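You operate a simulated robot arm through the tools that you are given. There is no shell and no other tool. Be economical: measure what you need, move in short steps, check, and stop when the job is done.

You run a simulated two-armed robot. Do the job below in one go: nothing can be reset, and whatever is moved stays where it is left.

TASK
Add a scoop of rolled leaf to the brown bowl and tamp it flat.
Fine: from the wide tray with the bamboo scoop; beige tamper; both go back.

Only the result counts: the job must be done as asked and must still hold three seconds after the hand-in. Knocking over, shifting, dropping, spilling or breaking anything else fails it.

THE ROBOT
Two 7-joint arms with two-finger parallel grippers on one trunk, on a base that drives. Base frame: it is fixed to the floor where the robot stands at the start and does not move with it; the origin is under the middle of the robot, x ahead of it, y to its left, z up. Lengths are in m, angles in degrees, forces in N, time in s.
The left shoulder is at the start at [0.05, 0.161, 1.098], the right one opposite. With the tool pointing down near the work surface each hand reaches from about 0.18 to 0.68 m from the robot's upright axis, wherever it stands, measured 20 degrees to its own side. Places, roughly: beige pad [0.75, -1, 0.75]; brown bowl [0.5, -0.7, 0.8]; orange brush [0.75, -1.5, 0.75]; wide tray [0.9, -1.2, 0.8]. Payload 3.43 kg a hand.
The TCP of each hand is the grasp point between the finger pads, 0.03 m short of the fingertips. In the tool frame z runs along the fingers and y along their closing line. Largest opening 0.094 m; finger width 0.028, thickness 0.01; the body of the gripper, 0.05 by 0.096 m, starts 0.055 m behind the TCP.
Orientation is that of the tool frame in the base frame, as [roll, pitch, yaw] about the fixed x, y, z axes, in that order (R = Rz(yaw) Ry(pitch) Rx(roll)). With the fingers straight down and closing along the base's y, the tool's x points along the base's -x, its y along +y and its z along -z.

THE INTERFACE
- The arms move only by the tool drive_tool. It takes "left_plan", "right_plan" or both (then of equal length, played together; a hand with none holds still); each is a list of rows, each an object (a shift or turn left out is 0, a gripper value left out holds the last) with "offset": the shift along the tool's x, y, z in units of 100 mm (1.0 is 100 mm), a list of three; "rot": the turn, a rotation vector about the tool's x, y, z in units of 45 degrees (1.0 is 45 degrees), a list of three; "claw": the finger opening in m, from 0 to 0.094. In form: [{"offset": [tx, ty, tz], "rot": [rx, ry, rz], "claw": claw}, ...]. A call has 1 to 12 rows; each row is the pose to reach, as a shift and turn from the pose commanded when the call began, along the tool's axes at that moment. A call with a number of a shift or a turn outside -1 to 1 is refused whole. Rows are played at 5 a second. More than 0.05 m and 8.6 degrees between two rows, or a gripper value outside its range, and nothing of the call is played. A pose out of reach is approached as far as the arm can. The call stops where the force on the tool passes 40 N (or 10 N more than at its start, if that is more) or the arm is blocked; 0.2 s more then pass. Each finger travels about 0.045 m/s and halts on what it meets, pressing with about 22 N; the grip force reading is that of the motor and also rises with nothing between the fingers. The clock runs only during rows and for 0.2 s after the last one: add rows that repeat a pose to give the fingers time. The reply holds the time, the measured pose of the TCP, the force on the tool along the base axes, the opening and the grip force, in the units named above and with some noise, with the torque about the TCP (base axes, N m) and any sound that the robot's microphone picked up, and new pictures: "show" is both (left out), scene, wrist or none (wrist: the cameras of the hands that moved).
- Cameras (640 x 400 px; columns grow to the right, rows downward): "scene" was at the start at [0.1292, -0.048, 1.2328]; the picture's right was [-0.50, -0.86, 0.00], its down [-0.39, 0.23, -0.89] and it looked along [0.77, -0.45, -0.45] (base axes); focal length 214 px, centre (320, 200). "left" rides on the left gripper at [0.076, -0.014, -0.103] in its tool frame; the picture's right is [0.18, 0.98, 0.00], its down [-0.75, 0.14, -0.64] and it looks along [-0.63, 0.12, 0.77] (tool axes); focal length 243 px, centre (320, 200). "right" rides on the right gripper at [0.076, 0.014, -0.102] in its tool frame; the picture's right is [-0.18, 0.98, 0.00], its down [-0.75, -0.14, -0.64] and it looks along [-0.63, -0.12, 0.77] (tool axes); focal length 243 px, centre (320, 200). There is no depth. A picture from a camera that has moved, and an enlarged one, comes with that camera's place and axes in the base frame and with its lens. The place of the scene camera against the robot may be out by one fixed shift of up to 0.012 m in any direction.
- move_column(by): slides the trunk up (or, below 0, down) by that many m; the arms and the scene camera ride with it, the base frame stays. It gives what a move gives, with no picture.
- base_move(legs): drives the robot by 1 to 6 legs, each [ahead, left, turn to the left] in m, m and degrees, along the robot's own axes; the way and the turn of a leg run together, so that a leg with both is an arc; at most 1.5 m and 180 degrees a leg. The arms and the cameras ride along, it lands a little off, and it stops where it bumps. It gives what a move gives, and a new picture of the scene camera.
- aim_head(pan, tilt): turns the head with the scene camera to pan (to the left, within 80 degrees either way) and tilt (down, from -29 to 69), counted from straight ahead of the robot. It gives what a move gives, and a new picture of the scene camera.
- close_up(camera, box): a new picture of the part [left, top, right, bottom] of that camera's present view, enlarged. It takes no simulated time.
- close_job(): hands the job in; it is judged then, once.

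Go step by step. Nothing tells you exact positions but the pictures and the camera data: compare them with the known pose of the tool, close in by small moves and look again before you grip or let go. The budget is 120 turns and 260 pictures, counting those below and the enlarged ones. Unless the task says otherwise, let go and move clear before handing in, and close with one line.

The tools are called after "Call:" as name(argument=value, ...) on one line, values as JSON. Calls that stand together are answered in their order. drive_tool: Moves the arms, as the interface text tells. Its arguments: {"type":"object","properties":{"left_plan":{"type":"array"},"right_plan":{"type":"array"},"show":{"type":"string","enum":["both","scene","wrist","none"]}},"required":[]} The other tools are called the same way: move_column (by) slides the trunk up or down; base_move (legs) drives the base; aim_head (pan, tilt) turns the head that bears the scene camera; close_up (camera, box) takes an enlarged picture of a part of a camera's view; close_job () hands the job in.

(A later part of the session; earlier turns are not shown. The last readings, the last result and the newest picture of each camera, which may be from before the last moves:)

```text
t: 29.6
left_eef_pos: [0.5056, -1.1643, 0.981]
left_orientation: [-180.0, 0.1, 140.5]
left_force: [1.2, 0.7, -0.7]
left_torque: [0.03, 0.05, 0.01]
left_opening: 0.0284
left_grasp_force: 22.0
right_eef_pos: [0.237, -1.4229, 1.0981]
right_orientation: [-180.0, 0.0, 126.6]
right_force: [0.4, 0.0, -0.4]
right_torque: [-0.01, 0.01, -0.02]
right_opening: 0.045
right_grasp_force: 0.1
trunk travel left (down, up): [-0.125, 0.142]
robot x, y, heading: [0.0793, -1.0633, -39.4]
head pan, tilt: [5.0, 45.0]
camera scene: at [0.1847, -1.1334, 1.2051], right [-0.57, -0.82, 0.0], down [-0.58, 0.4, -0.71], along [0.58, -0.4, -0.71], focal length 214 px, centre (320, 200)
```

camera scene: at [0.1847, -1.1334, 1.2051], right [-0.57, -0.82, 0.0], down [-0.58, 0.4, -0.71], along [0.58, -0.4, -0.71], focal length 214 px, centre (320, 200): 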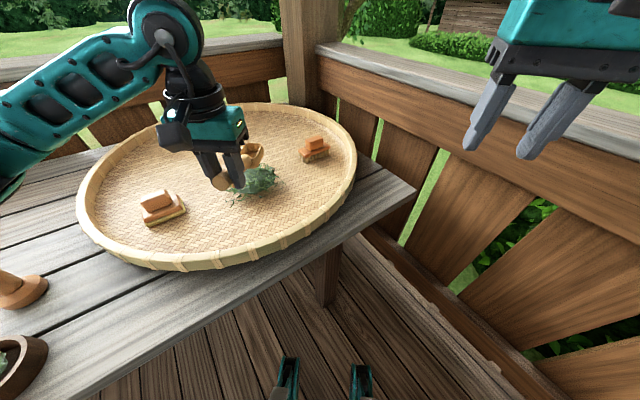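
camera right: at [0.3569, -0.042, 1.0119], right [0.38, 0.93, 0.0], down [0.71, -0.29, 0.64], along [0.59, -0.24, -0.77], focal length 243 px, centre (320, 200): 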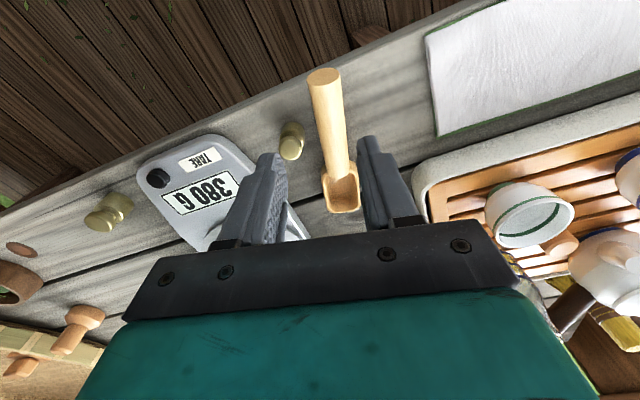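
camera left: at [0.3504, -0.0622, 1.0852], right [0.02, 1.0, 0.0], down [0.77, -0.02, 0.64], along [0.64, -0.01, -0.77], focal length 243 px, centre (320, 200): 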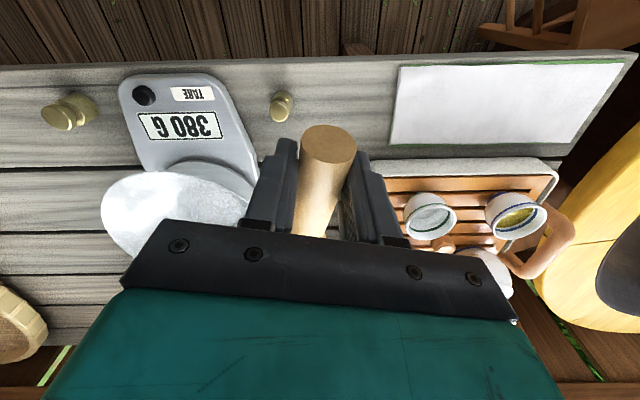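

Now I place the scoop behind the pile, tilted 25° nose-down with its tip a few centimetres above the tray floor.

Call:
drive_tool(left_plan=[{"offset": [-0.06, 0.1, 0.1], "rot": [0, 0.11, 0]}, {"offset": [-0.12, 0.2, 0.25], "rot": [0, 0.22, 0]}, {"offset": [-0.18, 0.3, 0.42], "rot": [0, 0.33, 0]}, {"offset": [-0.25, 0.4, 0.6], "rot": [0, 0.44, 0]}, {"offset": [-0.32, 0.5, 0.8], "rot": [0, 0.555, 0]}], show="both")

Call:
close_up(camera="scene", box=[170, 110, 330, 210])

Call:
close_up(camera="right", box=[400, 0, 640, 200])

```text
t: 30.8
left_eef_pos: [0.562, -1.146, 0.9015]
left_orientation: [-179.9, -25.2, 140.3]
left_force: [1.2, -0.4, -0.5]
left_torque: [0.04, 0.03, 0.0]
left_opening: 0.0283
left_grasp_force: 21.5
right_eef_pos: [0.2372, -1.4212, 1.0974]
right_orientation: [-180.0, 0.1, 126.5]
right_force: [0.2, 0.0, -0.3]
right_torque: [0.02, 0.0, 0.01]
right_opening: 0.045
right_grasp_force: 0.1
trunk travel left (down, up): [-0.125, 0.142]
robot x, y, heading: [0.0736, -1.0575, -39.1]
head pan, tilt: [5.0, 45.0]
camera scene: at [0.1844, -1.1331, 1.2052], right [-0.57, -0.82, 0.0], down [-0.58, 0.4, -0.71], along [0.58, -0.4, -0.71], focal length 214 px, centre (320, 200)
camera left: at [0.5329, -1.1402, 1.0273], right [0.5, 0.86, 0.08], down [0.83, -0.5, 0.26], along [0.26, -0.07, -0.96], focal length 243 px, centre (320, 200)
```

scene: 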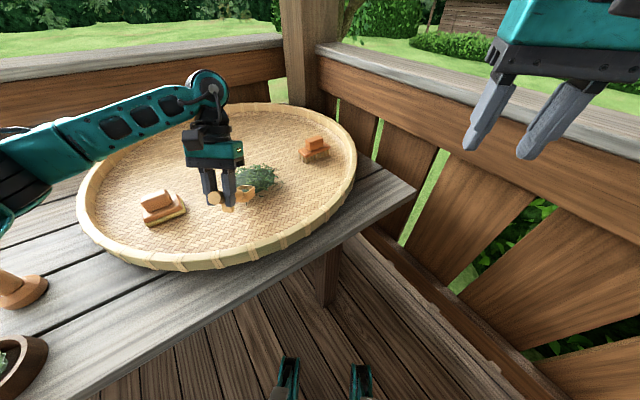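
left: 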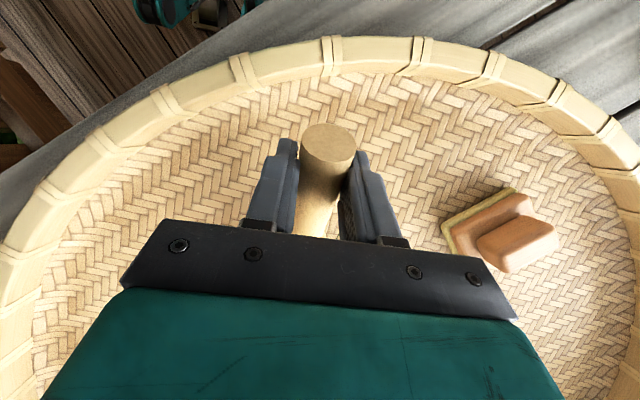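

```text
4.00 times, centred on (250, 160) of scene
camera zoom: at [0.1844, -1.1331, 1.2052], right [-0.57, -0.82, 0.0], down [-0.58, 0.4, -0.71], along [0.58, -0.4, -0.71], focal length 858 px, centre (600, 360)
```

zoom: 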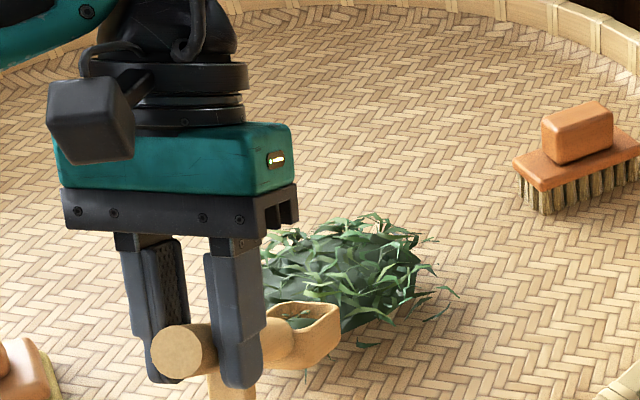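

```text
2.00 times, centred on (520, 100) of right
camera zoom: at [0.2025, -1.352, 1.2011], right [0.9, 0.44, 0.0], down [0.34, -0.69, 0.64], along [0.28, -0.58, -0.77], focal length 485 px, centre (-80, 400)
```

zoom: 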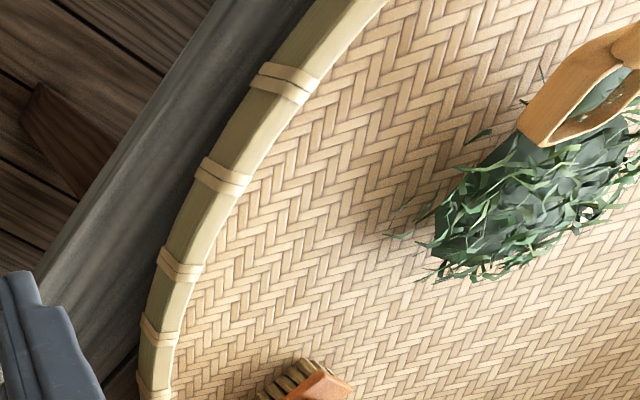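

The scoop tip sits at the pile edge, around z ≈ 0.795. I'll now dig in: down to just above the floor, forward through the pile, and level out.

Call:
drive_tool(left_plan=[{"offset": [-0.055, 0, 0.118]}, {"offset": [-0.116, 0, 0.249]}, {"offset": [-0.343, 0, 0.143]}, {"offset": [-0.519, 0, 0.166], "rot": [0, -0.111, 0]}, {"offset": [-0.701, 0, 0.202], "rot": [0, -0.244, 0]}, {"offset": [-0.855, 0, 0.296], "rot": [0, -0.4, 0]}, {"offset": [-0.988, 0, 0.415], "rot": [0, -0.556, 0]}], show="scene")

Call:
close_up(camera="scene", box=[170, 110, 330, 210])

Call:
close_up(camera="right", box=[400, 0, 640, 200])

```text
t: 32.4
left_eef_pos: [0.6167, -1.192, 0.8221]
left_orientation: [179.9, 0.2, 140.4]
left_force: [0.5, 0.1, -0.3]
left_torque: [0.03, 0.04, -0.01]
left_opening: 0.0281
left_grasp_force: 22.2
right_eef_pos: [0.2375, -1.4218, 1.0971]
right_orientation: [-180.0, 0.0, 126.6]
right_force: [-0.9, -0.9, -0.1]
right_torque: [-0.01, 0.01, 0.0]
right_opening: 0.0449
right_grasp_force: 0.1
trunk travel left (down, up): [-0.125, 0.142]
robot x, y, heading: [0.0803, -1.0605, -39.5]
head pan, tilt: [5.0, 45.0]
camera scene: at [0.1842, -1.1329, 1.2053], right [-0.57, -0.82, 0.0], down [-0.58, 0.4, -0.71], along [0.58, -0.4, -0.71], focal length 214 px, centre (320, 200)
```

scene: 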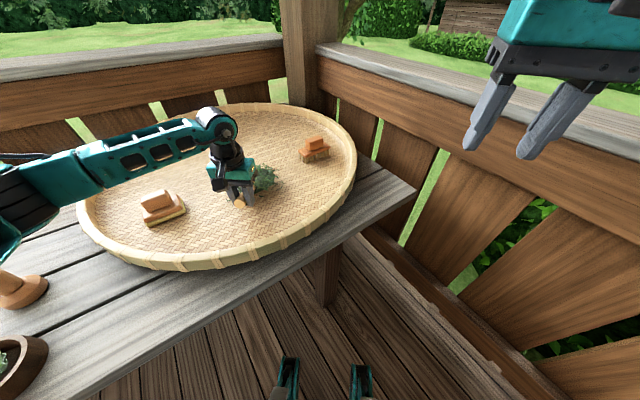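

```text
4.00 times, centred on (250, 160) of scene
camera zoom: at [0.1842, -1.1329, 1.2053], right [-0.57, -0.82, 0.0], down [-0.58, 0.4, -0.71], along [0.58, -0.4, -0.71], focal length 858 px, centre (600, 360)
```

zoom: 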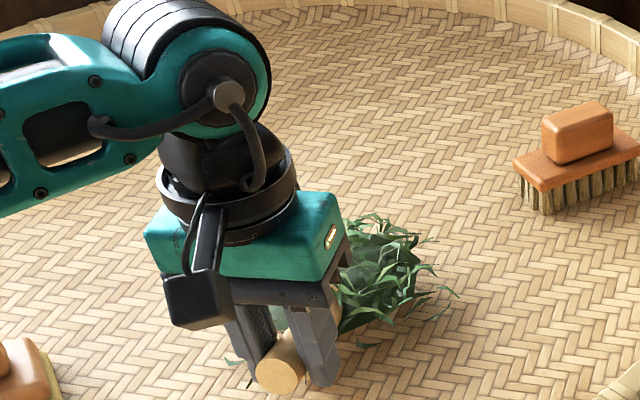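

```text
2.00 times, centred on (520, 100) of right
camera zoom: at [0.2023, -1.3518, 1.2012], right [0.9, 0.44, 0.0], down [0.34, -0.69, 0.64], along [0.28, -0.58, -0.77], focal length 485 px, centre (-80, 400)
```

zoom: 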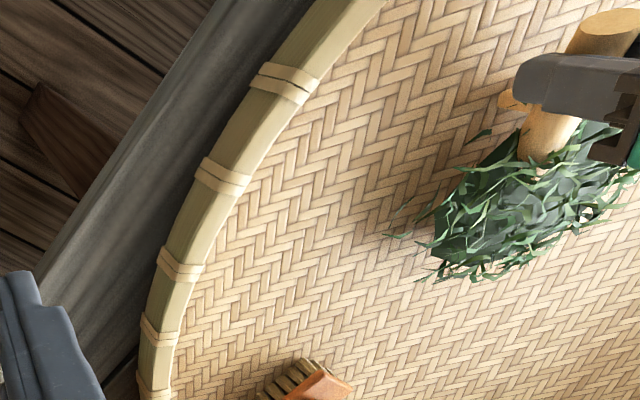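

The scoop bowl is buried in the pile. I'll tip it slightly nose-up and lift straight out.

Call:
drive_tool(left_plan=[{"offset": [0, 0, -0.08], "rot": [0, -0.1, 0]}, {"offset": [0, 0, -0.2], "rot": [0, -0.15, 0]}, {"offset": [0, 0, -0.45], "rot": [0, -0.15, 0]}, {"offset": [0, 0, -0.7], "rot": [0, -0.15, 0]}, {"offset": [0, 0, -1.0], "rot": [0, -0.15, 0]}], show="wrist")

Call:
close_up(camera="scene", box=[170, 90, 330, 190])

Call:
close_up(camera="right", box=[400, 0, 640, 200])

```text
t: 33.6
left_eef_pos: [0.6176, -1.191, 0.9222]
left_orientation: [-180.0, 6.8, 140.5]
left_force: [-0.1, -0.6, 0.0]
left_torque: [0.03, 0.07, -0.04]
left_opening: 0.0279
left_grasp_force: 21.9
right_eef_pos: [0.2364, -1.4224, 1.0981]
right_orientation: [-179.9, 0.0, 126.6]
right_force: [0.6, 0.5, -0.8]
right_torque: [0.03, 0.01, 0.0]
right_opening: 0.0452
right_grasp_force: 0.1
trunk travel left (down, up): [-0.125, 0.142]
robot x, y, heading: [0.0767, -1.0607, -39.3]
head pan, tilt: [5.0, 45.0]
camera left: at [0.54, -1.1466, 1.0165], right [0.48, 0.87, -0.02], down [0.61, -0.32, 0.73], along [0.63, -0.37, -0.69], focal length 243 px, centre (320, 200)
```

left: 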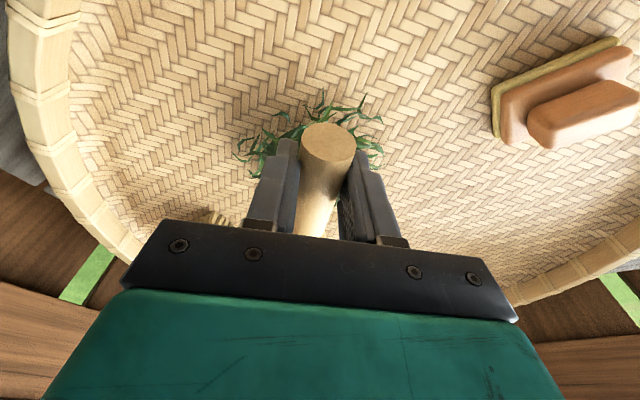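

```text
4.00 times, centred on (250, 140) of scene
camera zoom: at [0.184, -1.133, 1.2052], right [-0.57, -0.82, 0.0], down [-0.58, 0.4, -0.71], along [0.58, -0.4, -0.71], focal length 858 px, centre (600, 440)
```

zoom: 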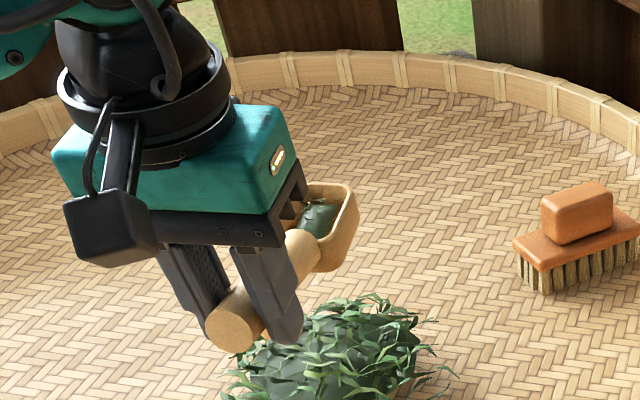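

```text
2.00 times, centred on (520, 100) of right
camera zoom: at [0.2021, -1.352, 1.2011], right [0.9, 0.44, 0.0], down [0.34, -0.69, 0.64], along [0.28, -0.58, -0.77], focal length 485 px, centre (-80, 400)
```

zoom: 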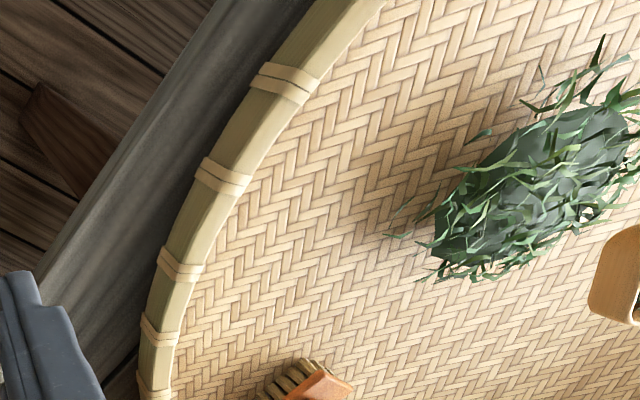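

The scoop is loaded with leaf. I'll raise it a little and drive back to the brown bowl, facing straight ahead.

Call:
drive_tool(left_plan=[{"offset": [0.05, 0, -0.3]}, {"offset": [0.1, 0, -0.6]}], show="none")

Call:
base_move(legs=[[-0.1, 0, 0], [0, 0, 39.4], [-0.02, 0.12, 0]])

Call:
aim_head(pan=5, tilt=50)

```text
t: 34.2
left_eef_pos: [0.6041, -1.1792, 0.9811]
left_orientation: [179.9, 6.8, 140.5]
left_force: [0.5, 0.0, -0.3]
left_torque: [0.01, 0.01, 0.02]
left_opening: 0.0278
left_grasp_force: 22.0
right_eef_pos: [0.2373, -1.4214, 1.0965]
right_orientation: [180.0, -0.1, 126.5]
right_force: [-0.3, 0.4, -1.0]
right_torque: [0.01, 0.01, 0.01]
right_opening: 0.0449
right_grasp_force: 0.1
trunk travel left (down, up): [-0.125, 0.142]
robot x, y, heading: [0.0768, -1.0625, -39.8]
head pan, tilt: [5.0, 45.0]
```

```text
t: 38.1
left_eef_pos: [0.4652, -0.6345, 0.9804]
left_orientation: [180.0, 6.8, 179.8]
left_force: [0.7, -0.3, -0.2]
left_torque: [-0.02, 0.04, -0.01]
left_opening: 0.0271
left_grasp_force: 22.1
right_eef_pos: [0.3341, -1.0532, 1.0979]
right_orientation: [179.9, 0.0, 165.8]
right_force: [0.2, 0.0, -0.7]
right_torque: [0.01, 0.03, 0.01]
right_opening: 0.0449
right_grasp_force: 0.0
trunk travel left (down, up): [-0.125, 0.142]
robot x, y, heading: [-0.0168, -0.8755, -0.2]
head pan, tilt: [5.0, 45.0]
camera scene: at [0.1111, -0.87, 1.2053], right [0.08, -1.0, 0.0], down [-0.7, -0.06, -0.71], along [0.7, 0.06, -0.71], focal length 214 px, centre (320, 200)
```

scene: 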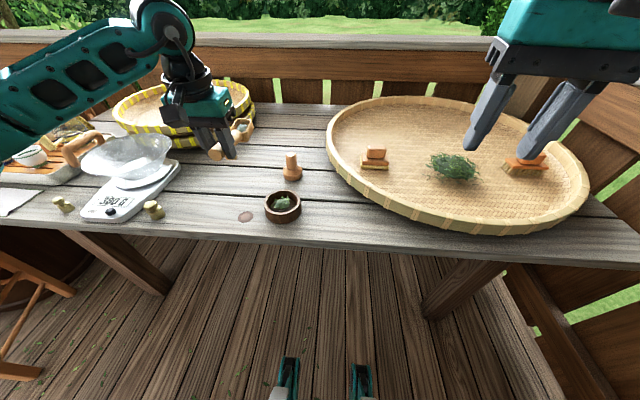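

```text
t: 38.7
left_eef_pos: [0.4656, -0.6352, 0.9806]
left_orientation: [179.9, 6.8, 179.7]
left_force: [0.0, 0.8, -0.2]
left_torque: [0.02, 0.0, 0.02]
left_opening: 0.027
left_grasp_force: 22.1
right_eef_pos: [0.3349, -1.0545, 1.0982]
right_orientation: [-180.0, 0.0, 165.9]
right_force: [-0.2, -0.6, 0.1]
right_torque: [0.02, 0.02, -0.04]
right_opening: 0.0449
right_grasp_force: 0.0
trunk travel left (down, up): [-0.125, 0.142]
robot x, y, heading: [-0.021, -0.8769, -0.3]
head pan, tilt: [5.0, 50.0]
camera scene: at [0.1069, -0.871, 1.1984], right [0.08, -1.0, 0.0], down [-0.76, -0.06, -0.64], along [0.64, 0.05, -0.77], focal length 214 px, centre (320, 200)
```

scene: 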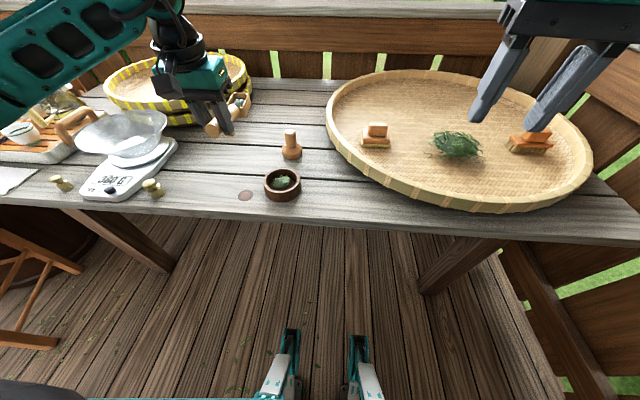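

The bowl sits just ahead of the scoop. I'll take enlarged views to fix the bowl position.

Call:
close_up(camera="scene", box=[190, 90, 350, 210])

Call:
close_up(camera="left", box=[0, 0, 640, 400])

Call:
close_up(camera="right", box=[0, 0, 640, 400])

```text
3.33 times, centred on (270, 150) of scene
camera zoom: at [0.1069, -0.871, 1.1984], right [0.08, -1.0, 0.0], down [-0.76, -0.06, -0.64], along [0.64, 0.05, -0.77], focal length 715 px, centre (487, 367)
```

zoom: 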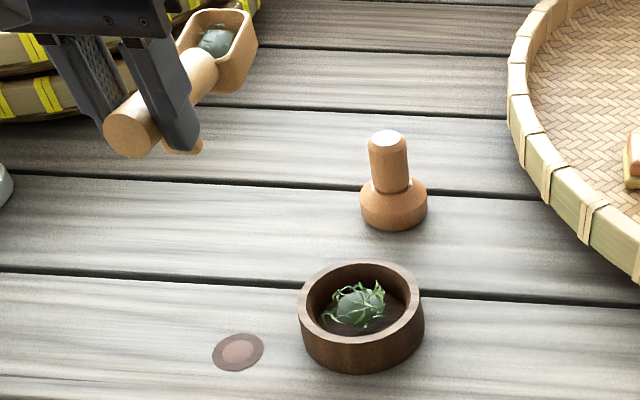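

```text
1.00 times, centred on (320, 200) of left
camera zoom: at [0.3771, -0.6488, 1.0744], right [-0.18, 0.98, -0.02], down [0.67, 0.14, 0.73], along [0.72, 0.11, -0.69], focal length 243 px, centre (320, 200)
```

zoom: 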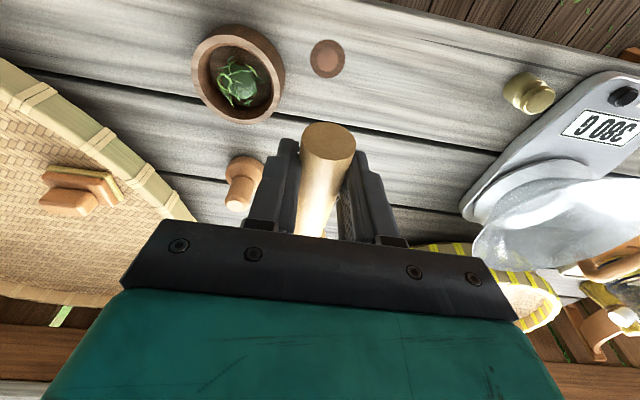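

```text
1.00 times, centred on (320, 200) of right
camera zoom: at [0.2627, -1.021, 1.2011], right [0.42, 0.91, 0.0], down [0.7, -0.32, 0.64], along [0.58, -0.27, -0.77], focal length 243 px, centre (320, 200)
```

zoom: 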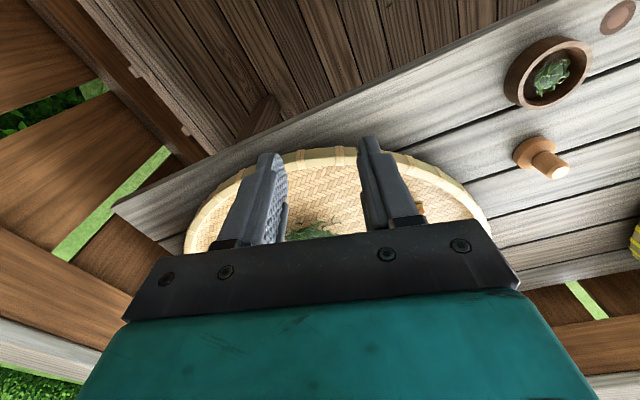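

I take the bowl centre to be about (0.494, -0.732), rim at roughly z = 0.785 and outer radius 0.05. I'll bring the scoop's bowl over it and then pour by rolling the hand about the handle axis.

Call:
drive_tool(left_plan=[{"offset": [0.2, -0.22, 0.15], "rot": [0, 0.05, 0]}, {"offset": [0.43, -0.44, 0.3], "rot": [0, 0.1, 0]}, {"offset": [0.65, -0.66, 0.5], "rot": [0, 0.15, 0]}, {"offset": [0.86, -0.87, 0.7], "rot": [0, 0.15, 0]}], show="both")

Call:
close_up(camera="scene", box=[190, 110, 350, 230])

Call:
close_up(camera="right", box=[440, 0, 640, 125])

```text
t: 39.7
left_eef_pos: [0.3857, -0.7229, 0.8999]
left_orientation: [-179.9, 0.0, 179.8]
left_force: [-0.2, 0.6, -0.8]
left_torque: [0.03, 0.02, 0.01]
left_opening: 0.0266
left_grasp_force: 22.1
right_eef_pos: [0.3349, -1.0533, 1.0974]
right_orientation: [-179.9, -0.1, 165.8]
right_force: [0.2, -0.1, 0.0]
right_torque: [0.03, -0.05, 0.02]
right_opening: 0.0454
right_grasp_force: 0.0
trunk travel left (down, up): [-0.125, 0.142]
robot x, y, heading: [-0.0199, -0.8769, -0.5]
head pan, tilt: [5.0, 50.0]
camera scene: at [0.1069, -0.8711, 1.1984], right [0.08, -1.0, 0.0], down [-0.76, -0.06, -0.64], along [0.64, 0.05, -0.77], focal length 214 px, centre (320, 200)
camera left: at [0.3113, -0.7358, 1.0042], right [-0.18, 0.98, 0.0], down [0.75, 0.14, 0.64], along [0.63, 0.12, -0.77], focal length 243 px, centre (320, 200)
```

scene: 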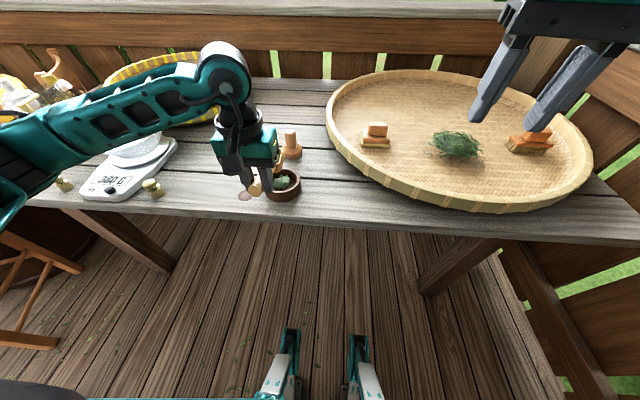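
left: 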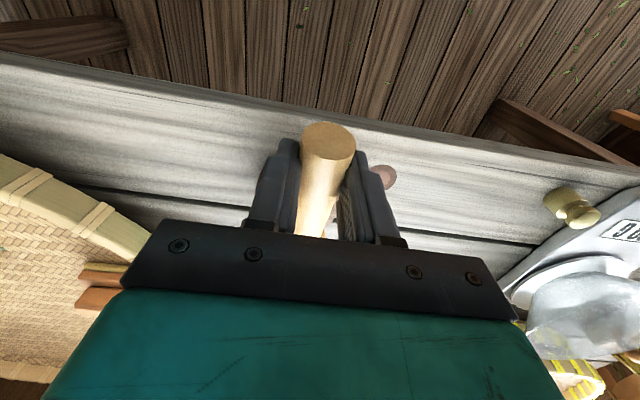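

```text
3.33 times, centred on (270, 170) of scene
camera zoom: at [0.1069, -0.8711, 1.1984], right [0.08, -1.0, 0.0], down [-0.76, -0.06, -0.64], along [0.64, 0.05, -0.77], focal length 715 px, centre (487, 300)
```

zoom: 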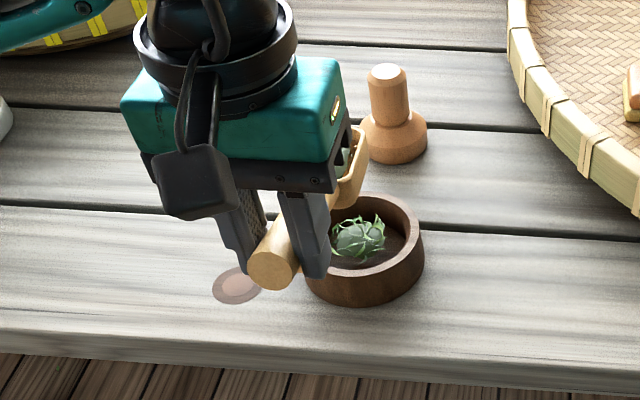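

```text
3.20 times, centred on (540, 62) of right
camera zoom: at [0.2628, -1.0212, 1.2011], right [0.42, 0.91, 0.0], down [0.7, -0.32, 0.64], along [0.58, -0.27, -0.77], focal length 776 px, centre (-384, 640)
```

zoom: 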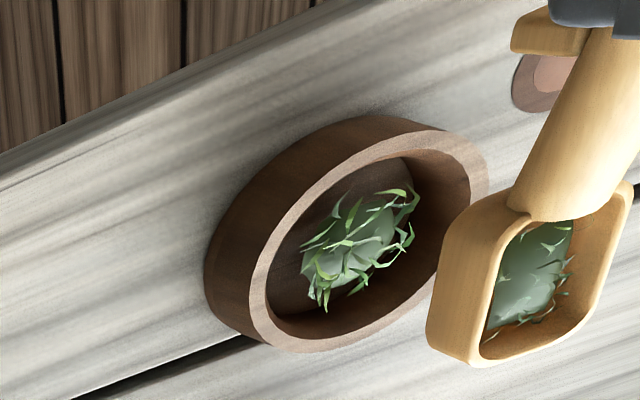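

The scoop bowl hovers over the brown bowl, a little too far back. I'll shift 12 mm forward, go down 20 mm, and start the roll.

Call:
drive_tool(left_plan=[{"offset": [-0.06, 0, 0.1], "rot": [0.1, 0, 0]}, {"offset": [-0.12, 0, 0.2], "rot": [0.28, 0, 0]}, {"offset": [-0.12, 0, 0.2], "rot": [0.46, 0, 0]}, {"offset": [-0.12, 0, 0.2], "rot": [0.64, 0, 0]}, {"offset": [-0.12, 0, 0.2], "rot": [0.82, 0, 0]}, {"offset": [-0.12, 0, 0.2], "rot": [1.0, 0, 0]}], show="none")

Call:
close_up(camera="right", box=[440, 0, 640, 125])

Call:
close_up(camera="scene", box=[190, 110, 350, 230])

```text
t: 41.1
left_eef_pos: [0.399, -0.7224, 0.8803]
left_orientation: [-134.9, 0.1, 179.7]
left_force: [-0.6, -0.7, -1.1]
left_torque: [0.01, 0.04, 0.01]
left_opening: 0.0261
left_grasp_force: 22.0
right_eef_pos: [0.3353, -1.0544, 1.0989]
right_orientation: [179.9, -0.1, 165.9]
right_force: [0.1, -0.2, 0.0]
right_torque: [0.01, -0.01, -0.01]
right_opening: 0.0448
right_grasp_force: 0.1
trunk travel left (down, up): [-0.125, 0.142]
robot x, y, heading: [-0.0218, -0.8731, -0.4]
head pan, tilt: [5.0, 50.0]
```

```text
3.20 times, centred on (540, 62) of right
camera zoom: at [0.2627, -1.0209, 1.2012], right [0.42, 0.91, 0.0], down [0.7, -0.32, 0.64], along [0.58, -0.27, -0.77], focal length 776 px, centre (-384, 640)
```

zoom: 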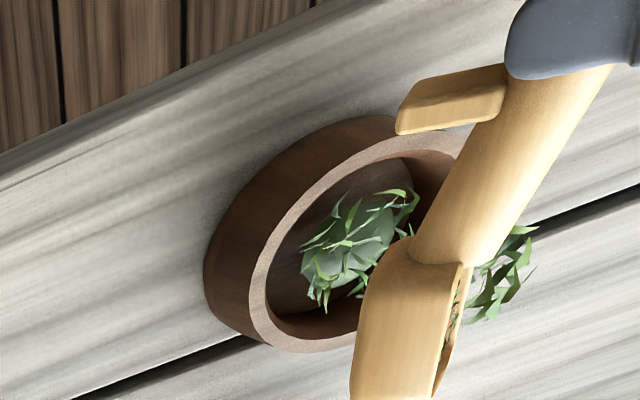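

```text
3.33 times, centred on (270, 170) of scene
camera zoom: at [0.1069, -0.8708, 1.1984], right [0.08, -1.0, 0.0], down [-0.76, -0.06, -0.64], along [0.64, 0.05, -0.77], focal length 715 px, centre (487, 300)
```

zoom: 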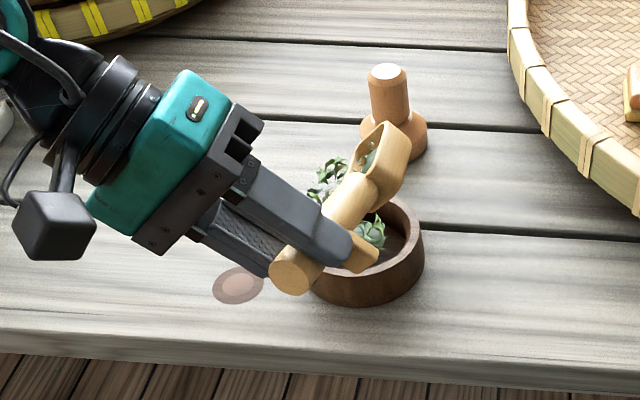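

Leaf is coming off the scoop's edge at about (0.50, -0.72, 0.855), right above the bowl. I'll continue the roll so it empties.

Call:
drive_tool(left_plan=[{"rot": [0.18, 0, 0]}, {"rot": [0.36, 0, 0]}, {"rot": [0.54, 0, 0]}, {"rot": [0.72, 0, 0]}, {"rot": [0.88, 0, 0]}, {"rot": [1.0, 0, 0]}, {"rot": [1.0, 0, 0]}], show="none")

Call:
close_up(camera="right", box=[440, 0, 640, 125])

Call:
close_up(camera="scene", box=[190, 110, 350, 230])

```text
t: 42.7
left_eef_pos: [0.3995, -0.7216, 0.8808]
left_orientation: [-89.8, 0.0, 179.7]
left_force: [0.4, 0.2, -0.5]
left_torque: [-0.01, 0.01, -0.01]
left_opening: 0.0259
left_grasp_force: 21.8
right_eef_pos: [0.3339, -1.0532, 1.0977]
right_orientation: [179.9, 0.0, 165.8]
right_force: [0.6, 0.1, 0.3]
right_torque: [0.01, 0.0, 0.03]
right_opening: 0.045
right_grasp_force: 0.2
trunk travel left (down, up): [-0.125, 0.142]
robot x, y, heading: [-0.0199, -0.8759, -0.4]
head pan, tilt: [5.0, 50.0]
```

```text
3.20 times, centred on (540, 62) of right
camera zoom: at [0.2628, -1.021, 1.2011], right [0.42, 0.91, 0.0], down [0.7, -0.32, 0.64], along [0.58, -0.27, -0.77], focal length 776 px, centre (-384, 640)
```

zoom: 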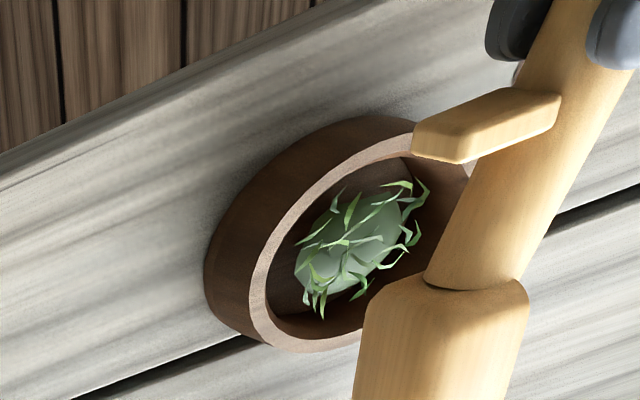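

```text
3.33 times, centred on (270, 170) of scene
camera zoom: at [0.1069, -0.871, 1.1983], right [0.08, -1.0, 0.0], down [-0.76, -0.06, -0.64], along [0.64, 0.05, -0.77], focal length 715 px, centre (487, 300)
```

zoom: 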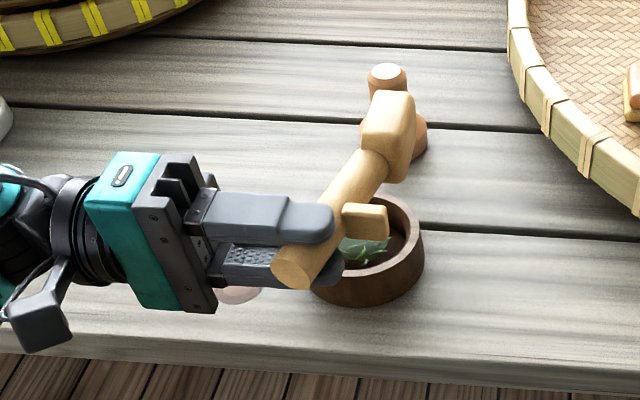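

The mound in the bowl has grown. I'll roll a bit further to be sure the scoop is empty, then roll back upright.

Call:
drive_tool(left_plan=[{"rot": [0.18, 0, 0]}, {"rot": [0.36, 0, 0]}, {"rot": [0.54, 0, 0]}, {"rot": [0.54, 0, 0]}, {"rot": [0.36, 0, 0]}, {"rot": [0.18, 0, 0]}, {"rot": [0, 0, 0]}, {"rot": [-0.18, 0, 0]}, {"rot": [-0.36, 0, 0]}, {"rot": [-0.54, 0, 0]}, {"rot": [-0.72, 0, 0]}, {"rot": [-0.9, 0, 0]}], show="none")

Call:
drive_tool(left_plan=[{"offset": [0, 0.14, -0.14], "rot": [-0.18, 0, 0]}, {"offset": [0, 0.28, -0.28], "rot": [-0.36, 0, 0]}, {"offset": [0, 0.42, -0.42], "rot": [-0.54, 0, 0]}, {"offset": [0, 0.56, -0.56], "rot": [-0.72, 0, 0]}, {"offset": [0, 0.7, -0.7], "rot": [-0.9, 0, 0]}, {"offset": [0, 0.72, -0.72], "rot": [-1.0, 0, 0]}], show="none")

Call:
close_up(camera="right", box=[440, 0, 640, 125])

Call:
close_up(camera="scene", box=[190, 90, 350, 210])

```text
t: 45.3
left_eef_pos: [0.3995, -0.7216, 0.8803]
left_orientation: [-130.7, 0.0, 179.8]
left_force: [-0.4, -0.4, -0.3]
left_torque: [0.01, 0.02, 0.0]
left_opening: 0.0258
left_grasp_force: 22.1
right_eef_pos: [0.3351, -1.0533, 1.0977]
right_orientation: [179.9, 0.0, 165.9]
right_force: [-0.1, 0.0, 0.0]
right_torque: [0.01, 0.02, -0.01]
right_opening: 0.0451
right_grasp_force: 0.0
trunk travel left (down, up): [-0.125, 0.142]
robot x, y, heading: [-0.0183, -0.8743, -0.5]
head pan, tilt: [5.0, 50.0]
```

```text
t: 46.7
left_eef_pos: [0.4007, -0.6188, 0.8734]
left_orientation: [-175.6, 0.1, 179.8]
left_force: [0.4, 0.7, -0.6]
left_torque: [0.01, 0.03, 0.01]
left_opening: 0.0261
left_grasp_force: 22.1
right_eef_pos: [0.3339, -1.0531, 1.0972]
right_orientation: [180.0, -0.1, 165.9]
right_force: [0.9, -0.8, -0.7]
right_torque: [0.01, 0.01, 0.01]
right_opening: 0.0448
right_grasp_force: 0.1
trunk travel left (down, up): [-0.125, 0.142]
robot x, y, heading: [-0.0227, -0.8775, -0.3]
head pan, tilt: [5.0, 50.0]
```

```text
3.20 times, centred on (540, 62) of right
camera zoom: at [0.2628, -1.0211, 1.2011], right [0.42, 0.91, 0.0], down [0.7, -0.32, 0.64], along [0.58, -0.27, -0.77], focal length 776 px, centre (-384, 640)
```

zoom: 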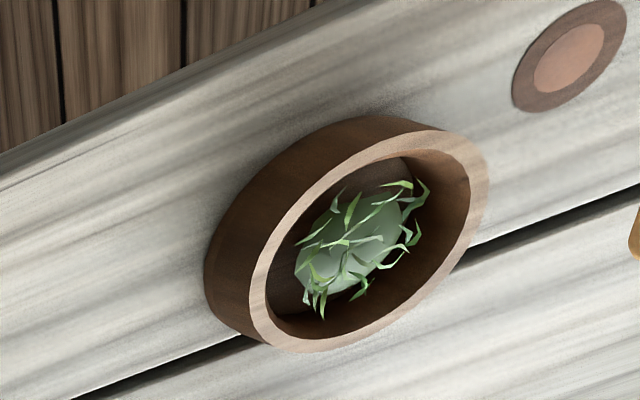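

```text
3.33 times, centred on (270, 150) of scene
camera zoom: at [0.1069, -0.8711, 1.1983], right [0.08, -1.0, 0.0], down [-0.76, -0.06, -0.64], along [0.64, 0.05, -0.77], focal length 715 px, centre (487, 367)
```

zoom: 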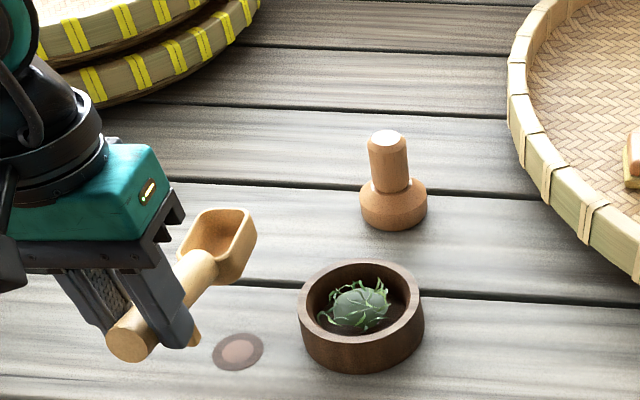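

The scoop is empty and the leaf is all in the bowl, nothing spilled. I'll level the hand, raise it and drive back to the scoop's place.

Call:
drive_tool(left_plan=[{"offset": [0, 0, -0.4], "rot": [-0.05, 0, 0]}, {"offset": [0, 0, -0.8], "rot": [-0.098, 0, 0]}, {"offset": [0, 0, -1.0], "rot": [-0.098, 0, 0]}], show="none")

Call:
base_move(legs=[[0.02, 0.707, 0], [0, 0, -11.6]])

Call:
aim_head(pan=8, tilt=50)

```text
t: 47.5
left_eef_pos: [0.4001, -0.6126, 0.9725]
left_orientation: [-179.9, 0.1, 179.7]
left_force: [-0.2, -0.6, 0.6]
left_torque: [-0.03, 0.03, 0.02]
left_opening: 0.0257
left_grasp_force: 22.4
right_eef_pos: [0.3349, -1.054, 1.0974]
right_orientation: [179.9, 0.0, 165.8]
right_force: [-0.5, 0.3, 0.5]
right_torque: [-0.02, -0.01, 0.01]
right_opening: 0.045
right_grasp_force: 0.1
trunk travel left (down, up): [-0.125, 0.142]
robot x, y, heading: [-0.0213, -0.8726, -0.1]
head pan, tilt: [5.0, 50.0]
```

```text
t: 52.1
left_eef_pos: [0.4672, 0.0027, 0.9726]
left_orientation: [-179.9, 0.0, 168.3]
left_force: [-1.2, -0.7, -1.4]
left_torque: [0.01, 0.04, 0.02]
left_opening: 0.0257
left_grasp_force: 22.1
right_eef_pos: [0.3144, -0.416, 1.0979]
right_orientation: [180.0, 0.1, 154.4]
right_force: [0.4, 0.1, 0.3]
right_torque: [0.0, -0.02, 0.0]
right_opening: 0.0452
right_grasp_force: 0.1
trunk travel left (down, up): [-0.125, 0.142]
robot x, y, heading: [0.0042, -0.1699, -11.7]
head pan, tilt: [5.0, 50.0]
camera scene: at [0.1281, -0.1907, 1.1983], right [-0.12, -0.99, 0.0], down [-0.76, 0.09, -0.64], along [0.64, -0.07, -0.77], focal length 214 px, centre (320, 200)
```

scene: 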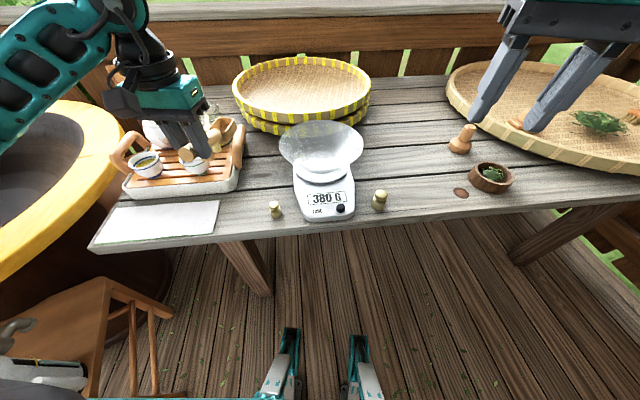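

```text
t: 52.8
left_eef_pos: [0.4661, 0.0026, 0.9716]
left_orientation: [-179.9, 0.1, 168.4]
left_force: [0.4, 0.0, 0.2]
left_torque: [-0.02, 0.01, 0.02]
left_opening: 0.0259
left_grasp_force: 22.2
right_eef_pos: [0.3143, -0.4162, 1.0979]
right_orientation: [179.9, 0.0, 154.4]
right_force: [-1.0, 0.4, 0.9]
right_torque: [-0.02, 0.01, 0.0]
right_opening: 0.0449
right_grasp_force: 0.1
trunk travel left (down, up): [-0.125, 0.142]
robot x, y, heading: [0.0009, -0.1679, -11.6]
head pan, tilt: [8.0, 50.0]
camera scene: at [0.1285, -0.1865, 1.1983], right [-0.06, -1.0, 0.0], down [-0.76, 0.05, -0.64], along [0.64, -0.04, -0.77], focal length 214 px, centre (320, 200)
```

scene: 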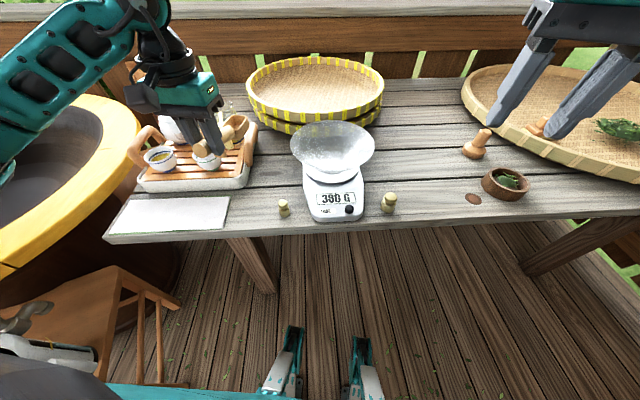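

I'll bring the scoop above its original spot and compare its orientation to the first picture before lowering.

Call:
drive_tool(left_plan=[{"offset": [0.08, -0.25, 0.0]}, {"offset": [0.16, -0.5, 0.2]}, {"offset": [0.235, -0.735, 0.5]}, {"offset": [0.235, -0.735, 0.75]}], show="wrist")

Call:
close_up(camera="scene", box=[190, 130, 350, 230])

Call:
close_up(camera="left", box=[220, 100, 420, 240])

```text
t: 53.8
left_eef_pos: [0.4286, -0.0641, 0.8961]
left_orientation: [-179.9, 0.1, 168.4]
left_force: [-0.1, 0.3, -0.2]
left_torque: [0.0, 0.04, 0.0]
left_opening: 0.0259
left_grasp_force: 22.2
right_eef_pos: [0.3139, -0.4161, 1.0975]
right_orientation: [-179.9, 0.0, 154.4]
right_force: [-0.4, -0.2, 0.5]
right_torque: [0.01, 0.0, 0.02]
right_opening: 0.045
right_grasp_force: 0.1
trunk travel left (down, up): [-0.125, 0.142]
robot x, y, heading: [0.0031, -0.1717, -11.9]
head pan, tilt: [8.0, 50.0]
camera left: at [0.3509, -0.0629, 1.0007], right [0.02, 1.0, 0.0], down [0.77, -0.01, 0.64], along [0.64, -0.01, -0.77], focal length 243 px, centre (320, 200)
```

left: 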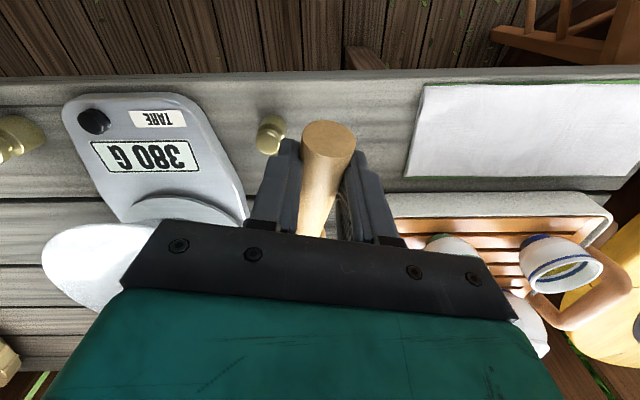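

```text
4.00 times, centred on (270, 180) of scene
camera zoom: at [0.1285, -0.1863, 1.1984], right [-0.06, -1.0, 0.0], down [-0.76, 0.05, -0.64], along [0.64, -0.04, -0.77], focal length 858 px, centre (520, 280)
```

zoom: 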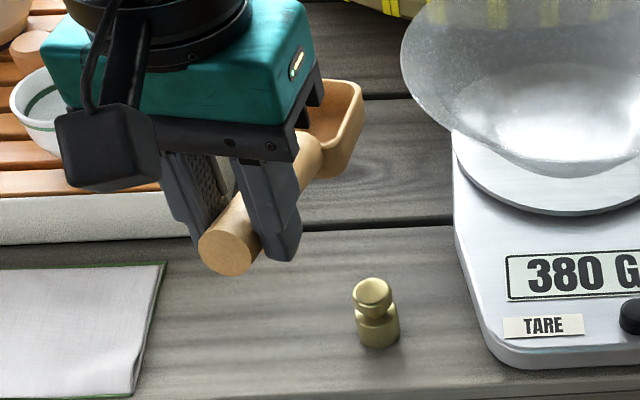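

```text
2.86 times, centred on (320, 170) of left
camera zoom: at [0.3509, -0.0629, 1.0007], right [0.02, 1.0, 0.0], down [0.77, -0.01, 0.64], along [0.64, -0.01, -0.77], focal length 693 px, centre (320, 286)
```

zoom: 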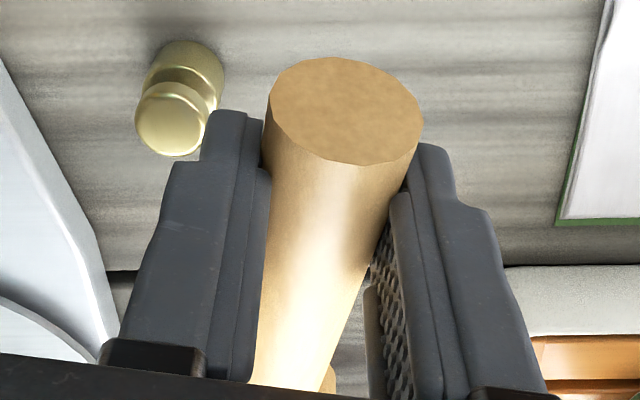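

The scoop sits in the grip essentially as when picked up. I'll lower it over its original place, stopping just short for a check.

Call:
drive_tool(left_plan=[{"offset": [0, 0.005, 0.3]}, {"offset": [0, 0.005, 0.6]}, {"offset": [0, 0.005, 0.85]}], show="wrist")

Call:
close_up(camera="scene", box=[190, 130, 350, 230])

```text
t: 54.6
left_eef_pos: [0.4277, -0.0636, 0.8111]
left_orientation: [-179.9, 0.0, 168.4]
left_force: [-0.8, -0.4, -0.6]
left_torque: [0.03, 0.04, -0.01]
left_opening: 0.0253
left_grasp_force: 22.1
right_eef_pos: [0.3151, -0.4165, 1.0985]
right_orientation: [-179.9, 0.0, 154.4]
right_force: [-0.3, 0.4, 0.5]
right_torque: [0.02, 0.03, 0.01]
right_opening: 0.0449
right_grasp_force: 0.0
trunk travel left (down, up): [-0.125, 0.142]
robot x, y, heading: [0.0045, -0.1729, -11.7]
head pan, tilt: [8.0, 50.0]
camera left: at [0.3509, -0.0625, 0.9157], right [0.02, 1.0, 0.0], down [0.77, -0.01, 0.64], along [0.64, -0.01, -0.77], focal length 243 px, centre (320, 200)
```

left: 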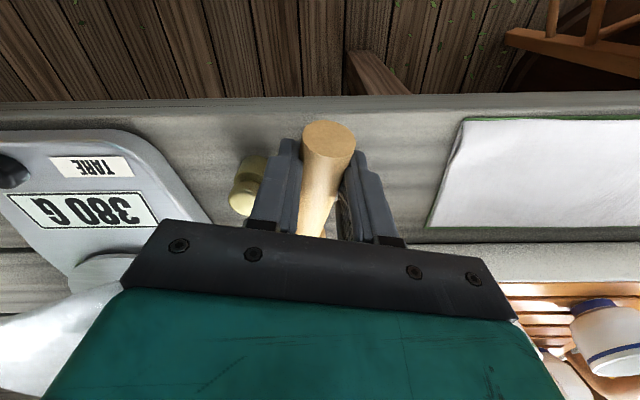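

```text
4.00 times, centred on (270, 180) of scene
camera zoom: at [0.1285, -0.1864, 1.1984], right [-0.06, -1.0, 0.0], down [-0.76, 0.05, -0.64], along [0.64, -0.04, -0.77], focal length 858 px, centre (520, 280)
```

zoom: 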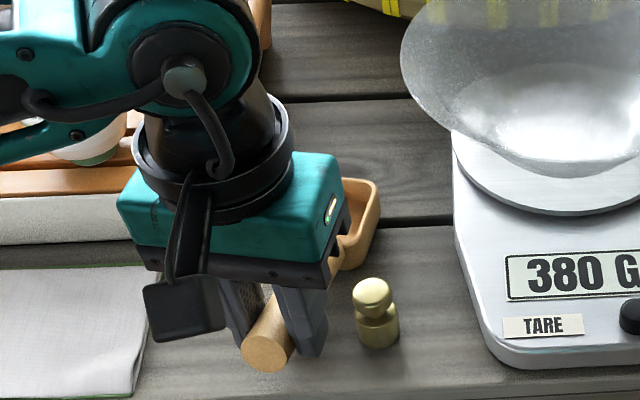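

The scoop's tub and handle end match their original positions to within a few millimetres. I'll lower the last 9 mm, open, and withdraw upward.

Call:
drive_tool(left_plan=[{"offset": [0, 0, 0.05]}, {"offset": [0, 0, 0.09]}, {"offset": [0, 0, 0.09]}, {"offset": [0, 0, 0.09], "claw": 0.034}, {"offset": [0, 0, 0.09], "claw": 0.04}, {"offset": [0, 0, 0.09], "claw": 0.04}], show="none")

Call:
drive_tool(left_plan=[{"offset": [0, 0, -0.2]}, {"offset": [0, 0, -0.4]}, {"offset": [0, 0, -0.7]}, {"offset": [0, 0, -1.0]}], show="wrist")

Call:
close_up(camera="scene", box=[190, 130, 350, 230])

```text
t: 56.0
left_eef_pos: [0.4283, -0.0646, 0.8034]
left_orientation: [-180.0, 0.0, 168.3]
left_force: [0.9, -0.9, 0.7]
left_torque: [0.02, -0.02, -0.04]
left_opening: 0.0401
left_grasp_force: 0.1
right_eef_pos: [0.3141, -0.417, 1.0976]
right_orientation: [-180.0, 0.1, 154.4]
right_force: [-0.5, -0.6, 0.2]
right_torque: [0.0, 0.02, -0.02]
right_opening: 0.0451
right_grasp_force: 0.0
trunk travel left (down, up): [-0.125, 0.142]
robot x, y, heading: [0.0024, -0.1676, -11.5]
head pan, tilt: [8.0, 50.0]
```

```text
t: 57.0
left_eef_pos: [0.429, -0.0638, 0.9047]
left_orientation: [-179.9, -0.1, 168.3]
left_force: [-0.4, -1.0, -0.1]
left_torque: [0.0, -0.04, 0.01]
left_opening: 0.0398
left_grasp_force: 0.1
right_eef_pos: [0.3134, -0.417, 1.0971]
right_orientation: [-179.9, 0.0, 154.4]
right_force: [0.2, -0.3, 0.1]
right_torque: [0.01, 0.01, 0.01]
right_opening: 0.0448
right_grasp_force: 0.1
trunk travel left (down, up): [-0.125, 0.142]
robot x, y, heading: [0.0015, -0.1716, -11.8]
head pan, tilt: [8.0, 50.0]
camera left: at [0.3511, -0.0627, 1.0077], right [0.02, 1.0, 0.0], down [0.77, -0.01, 0.64], along [0.64, -0.01, -0.77], focal length 243 px, centre (320, 200)
```

left: 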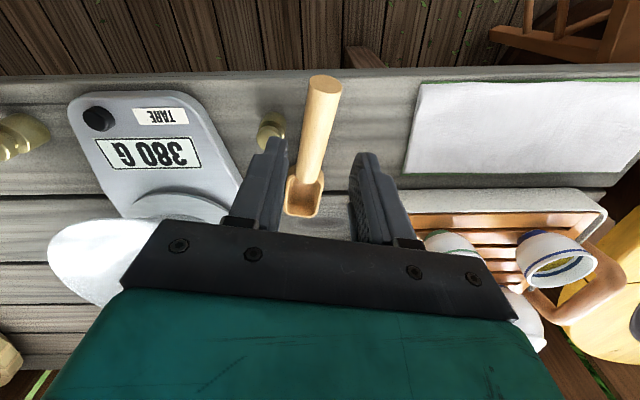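

```text
4.00 times, centred on (270, 180) of scene
camera zoom: at [0.1284, -0.1866, 1.1983], right [-0.06, -1.0, 0.0], down [-0.76, 0.05, -0.64], along [0.64, -0.04, -0.77], focal length 858 px, centre (520, 280)
```

zoom: 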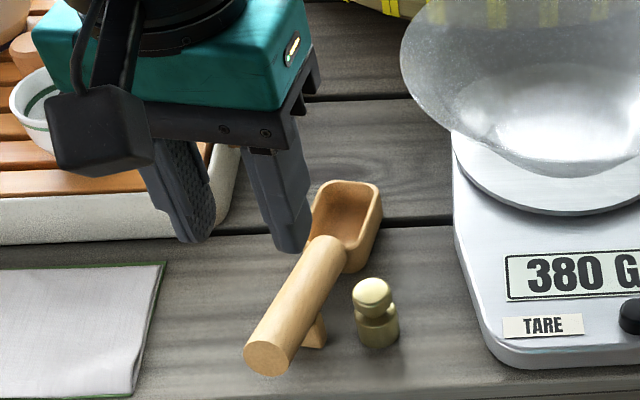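

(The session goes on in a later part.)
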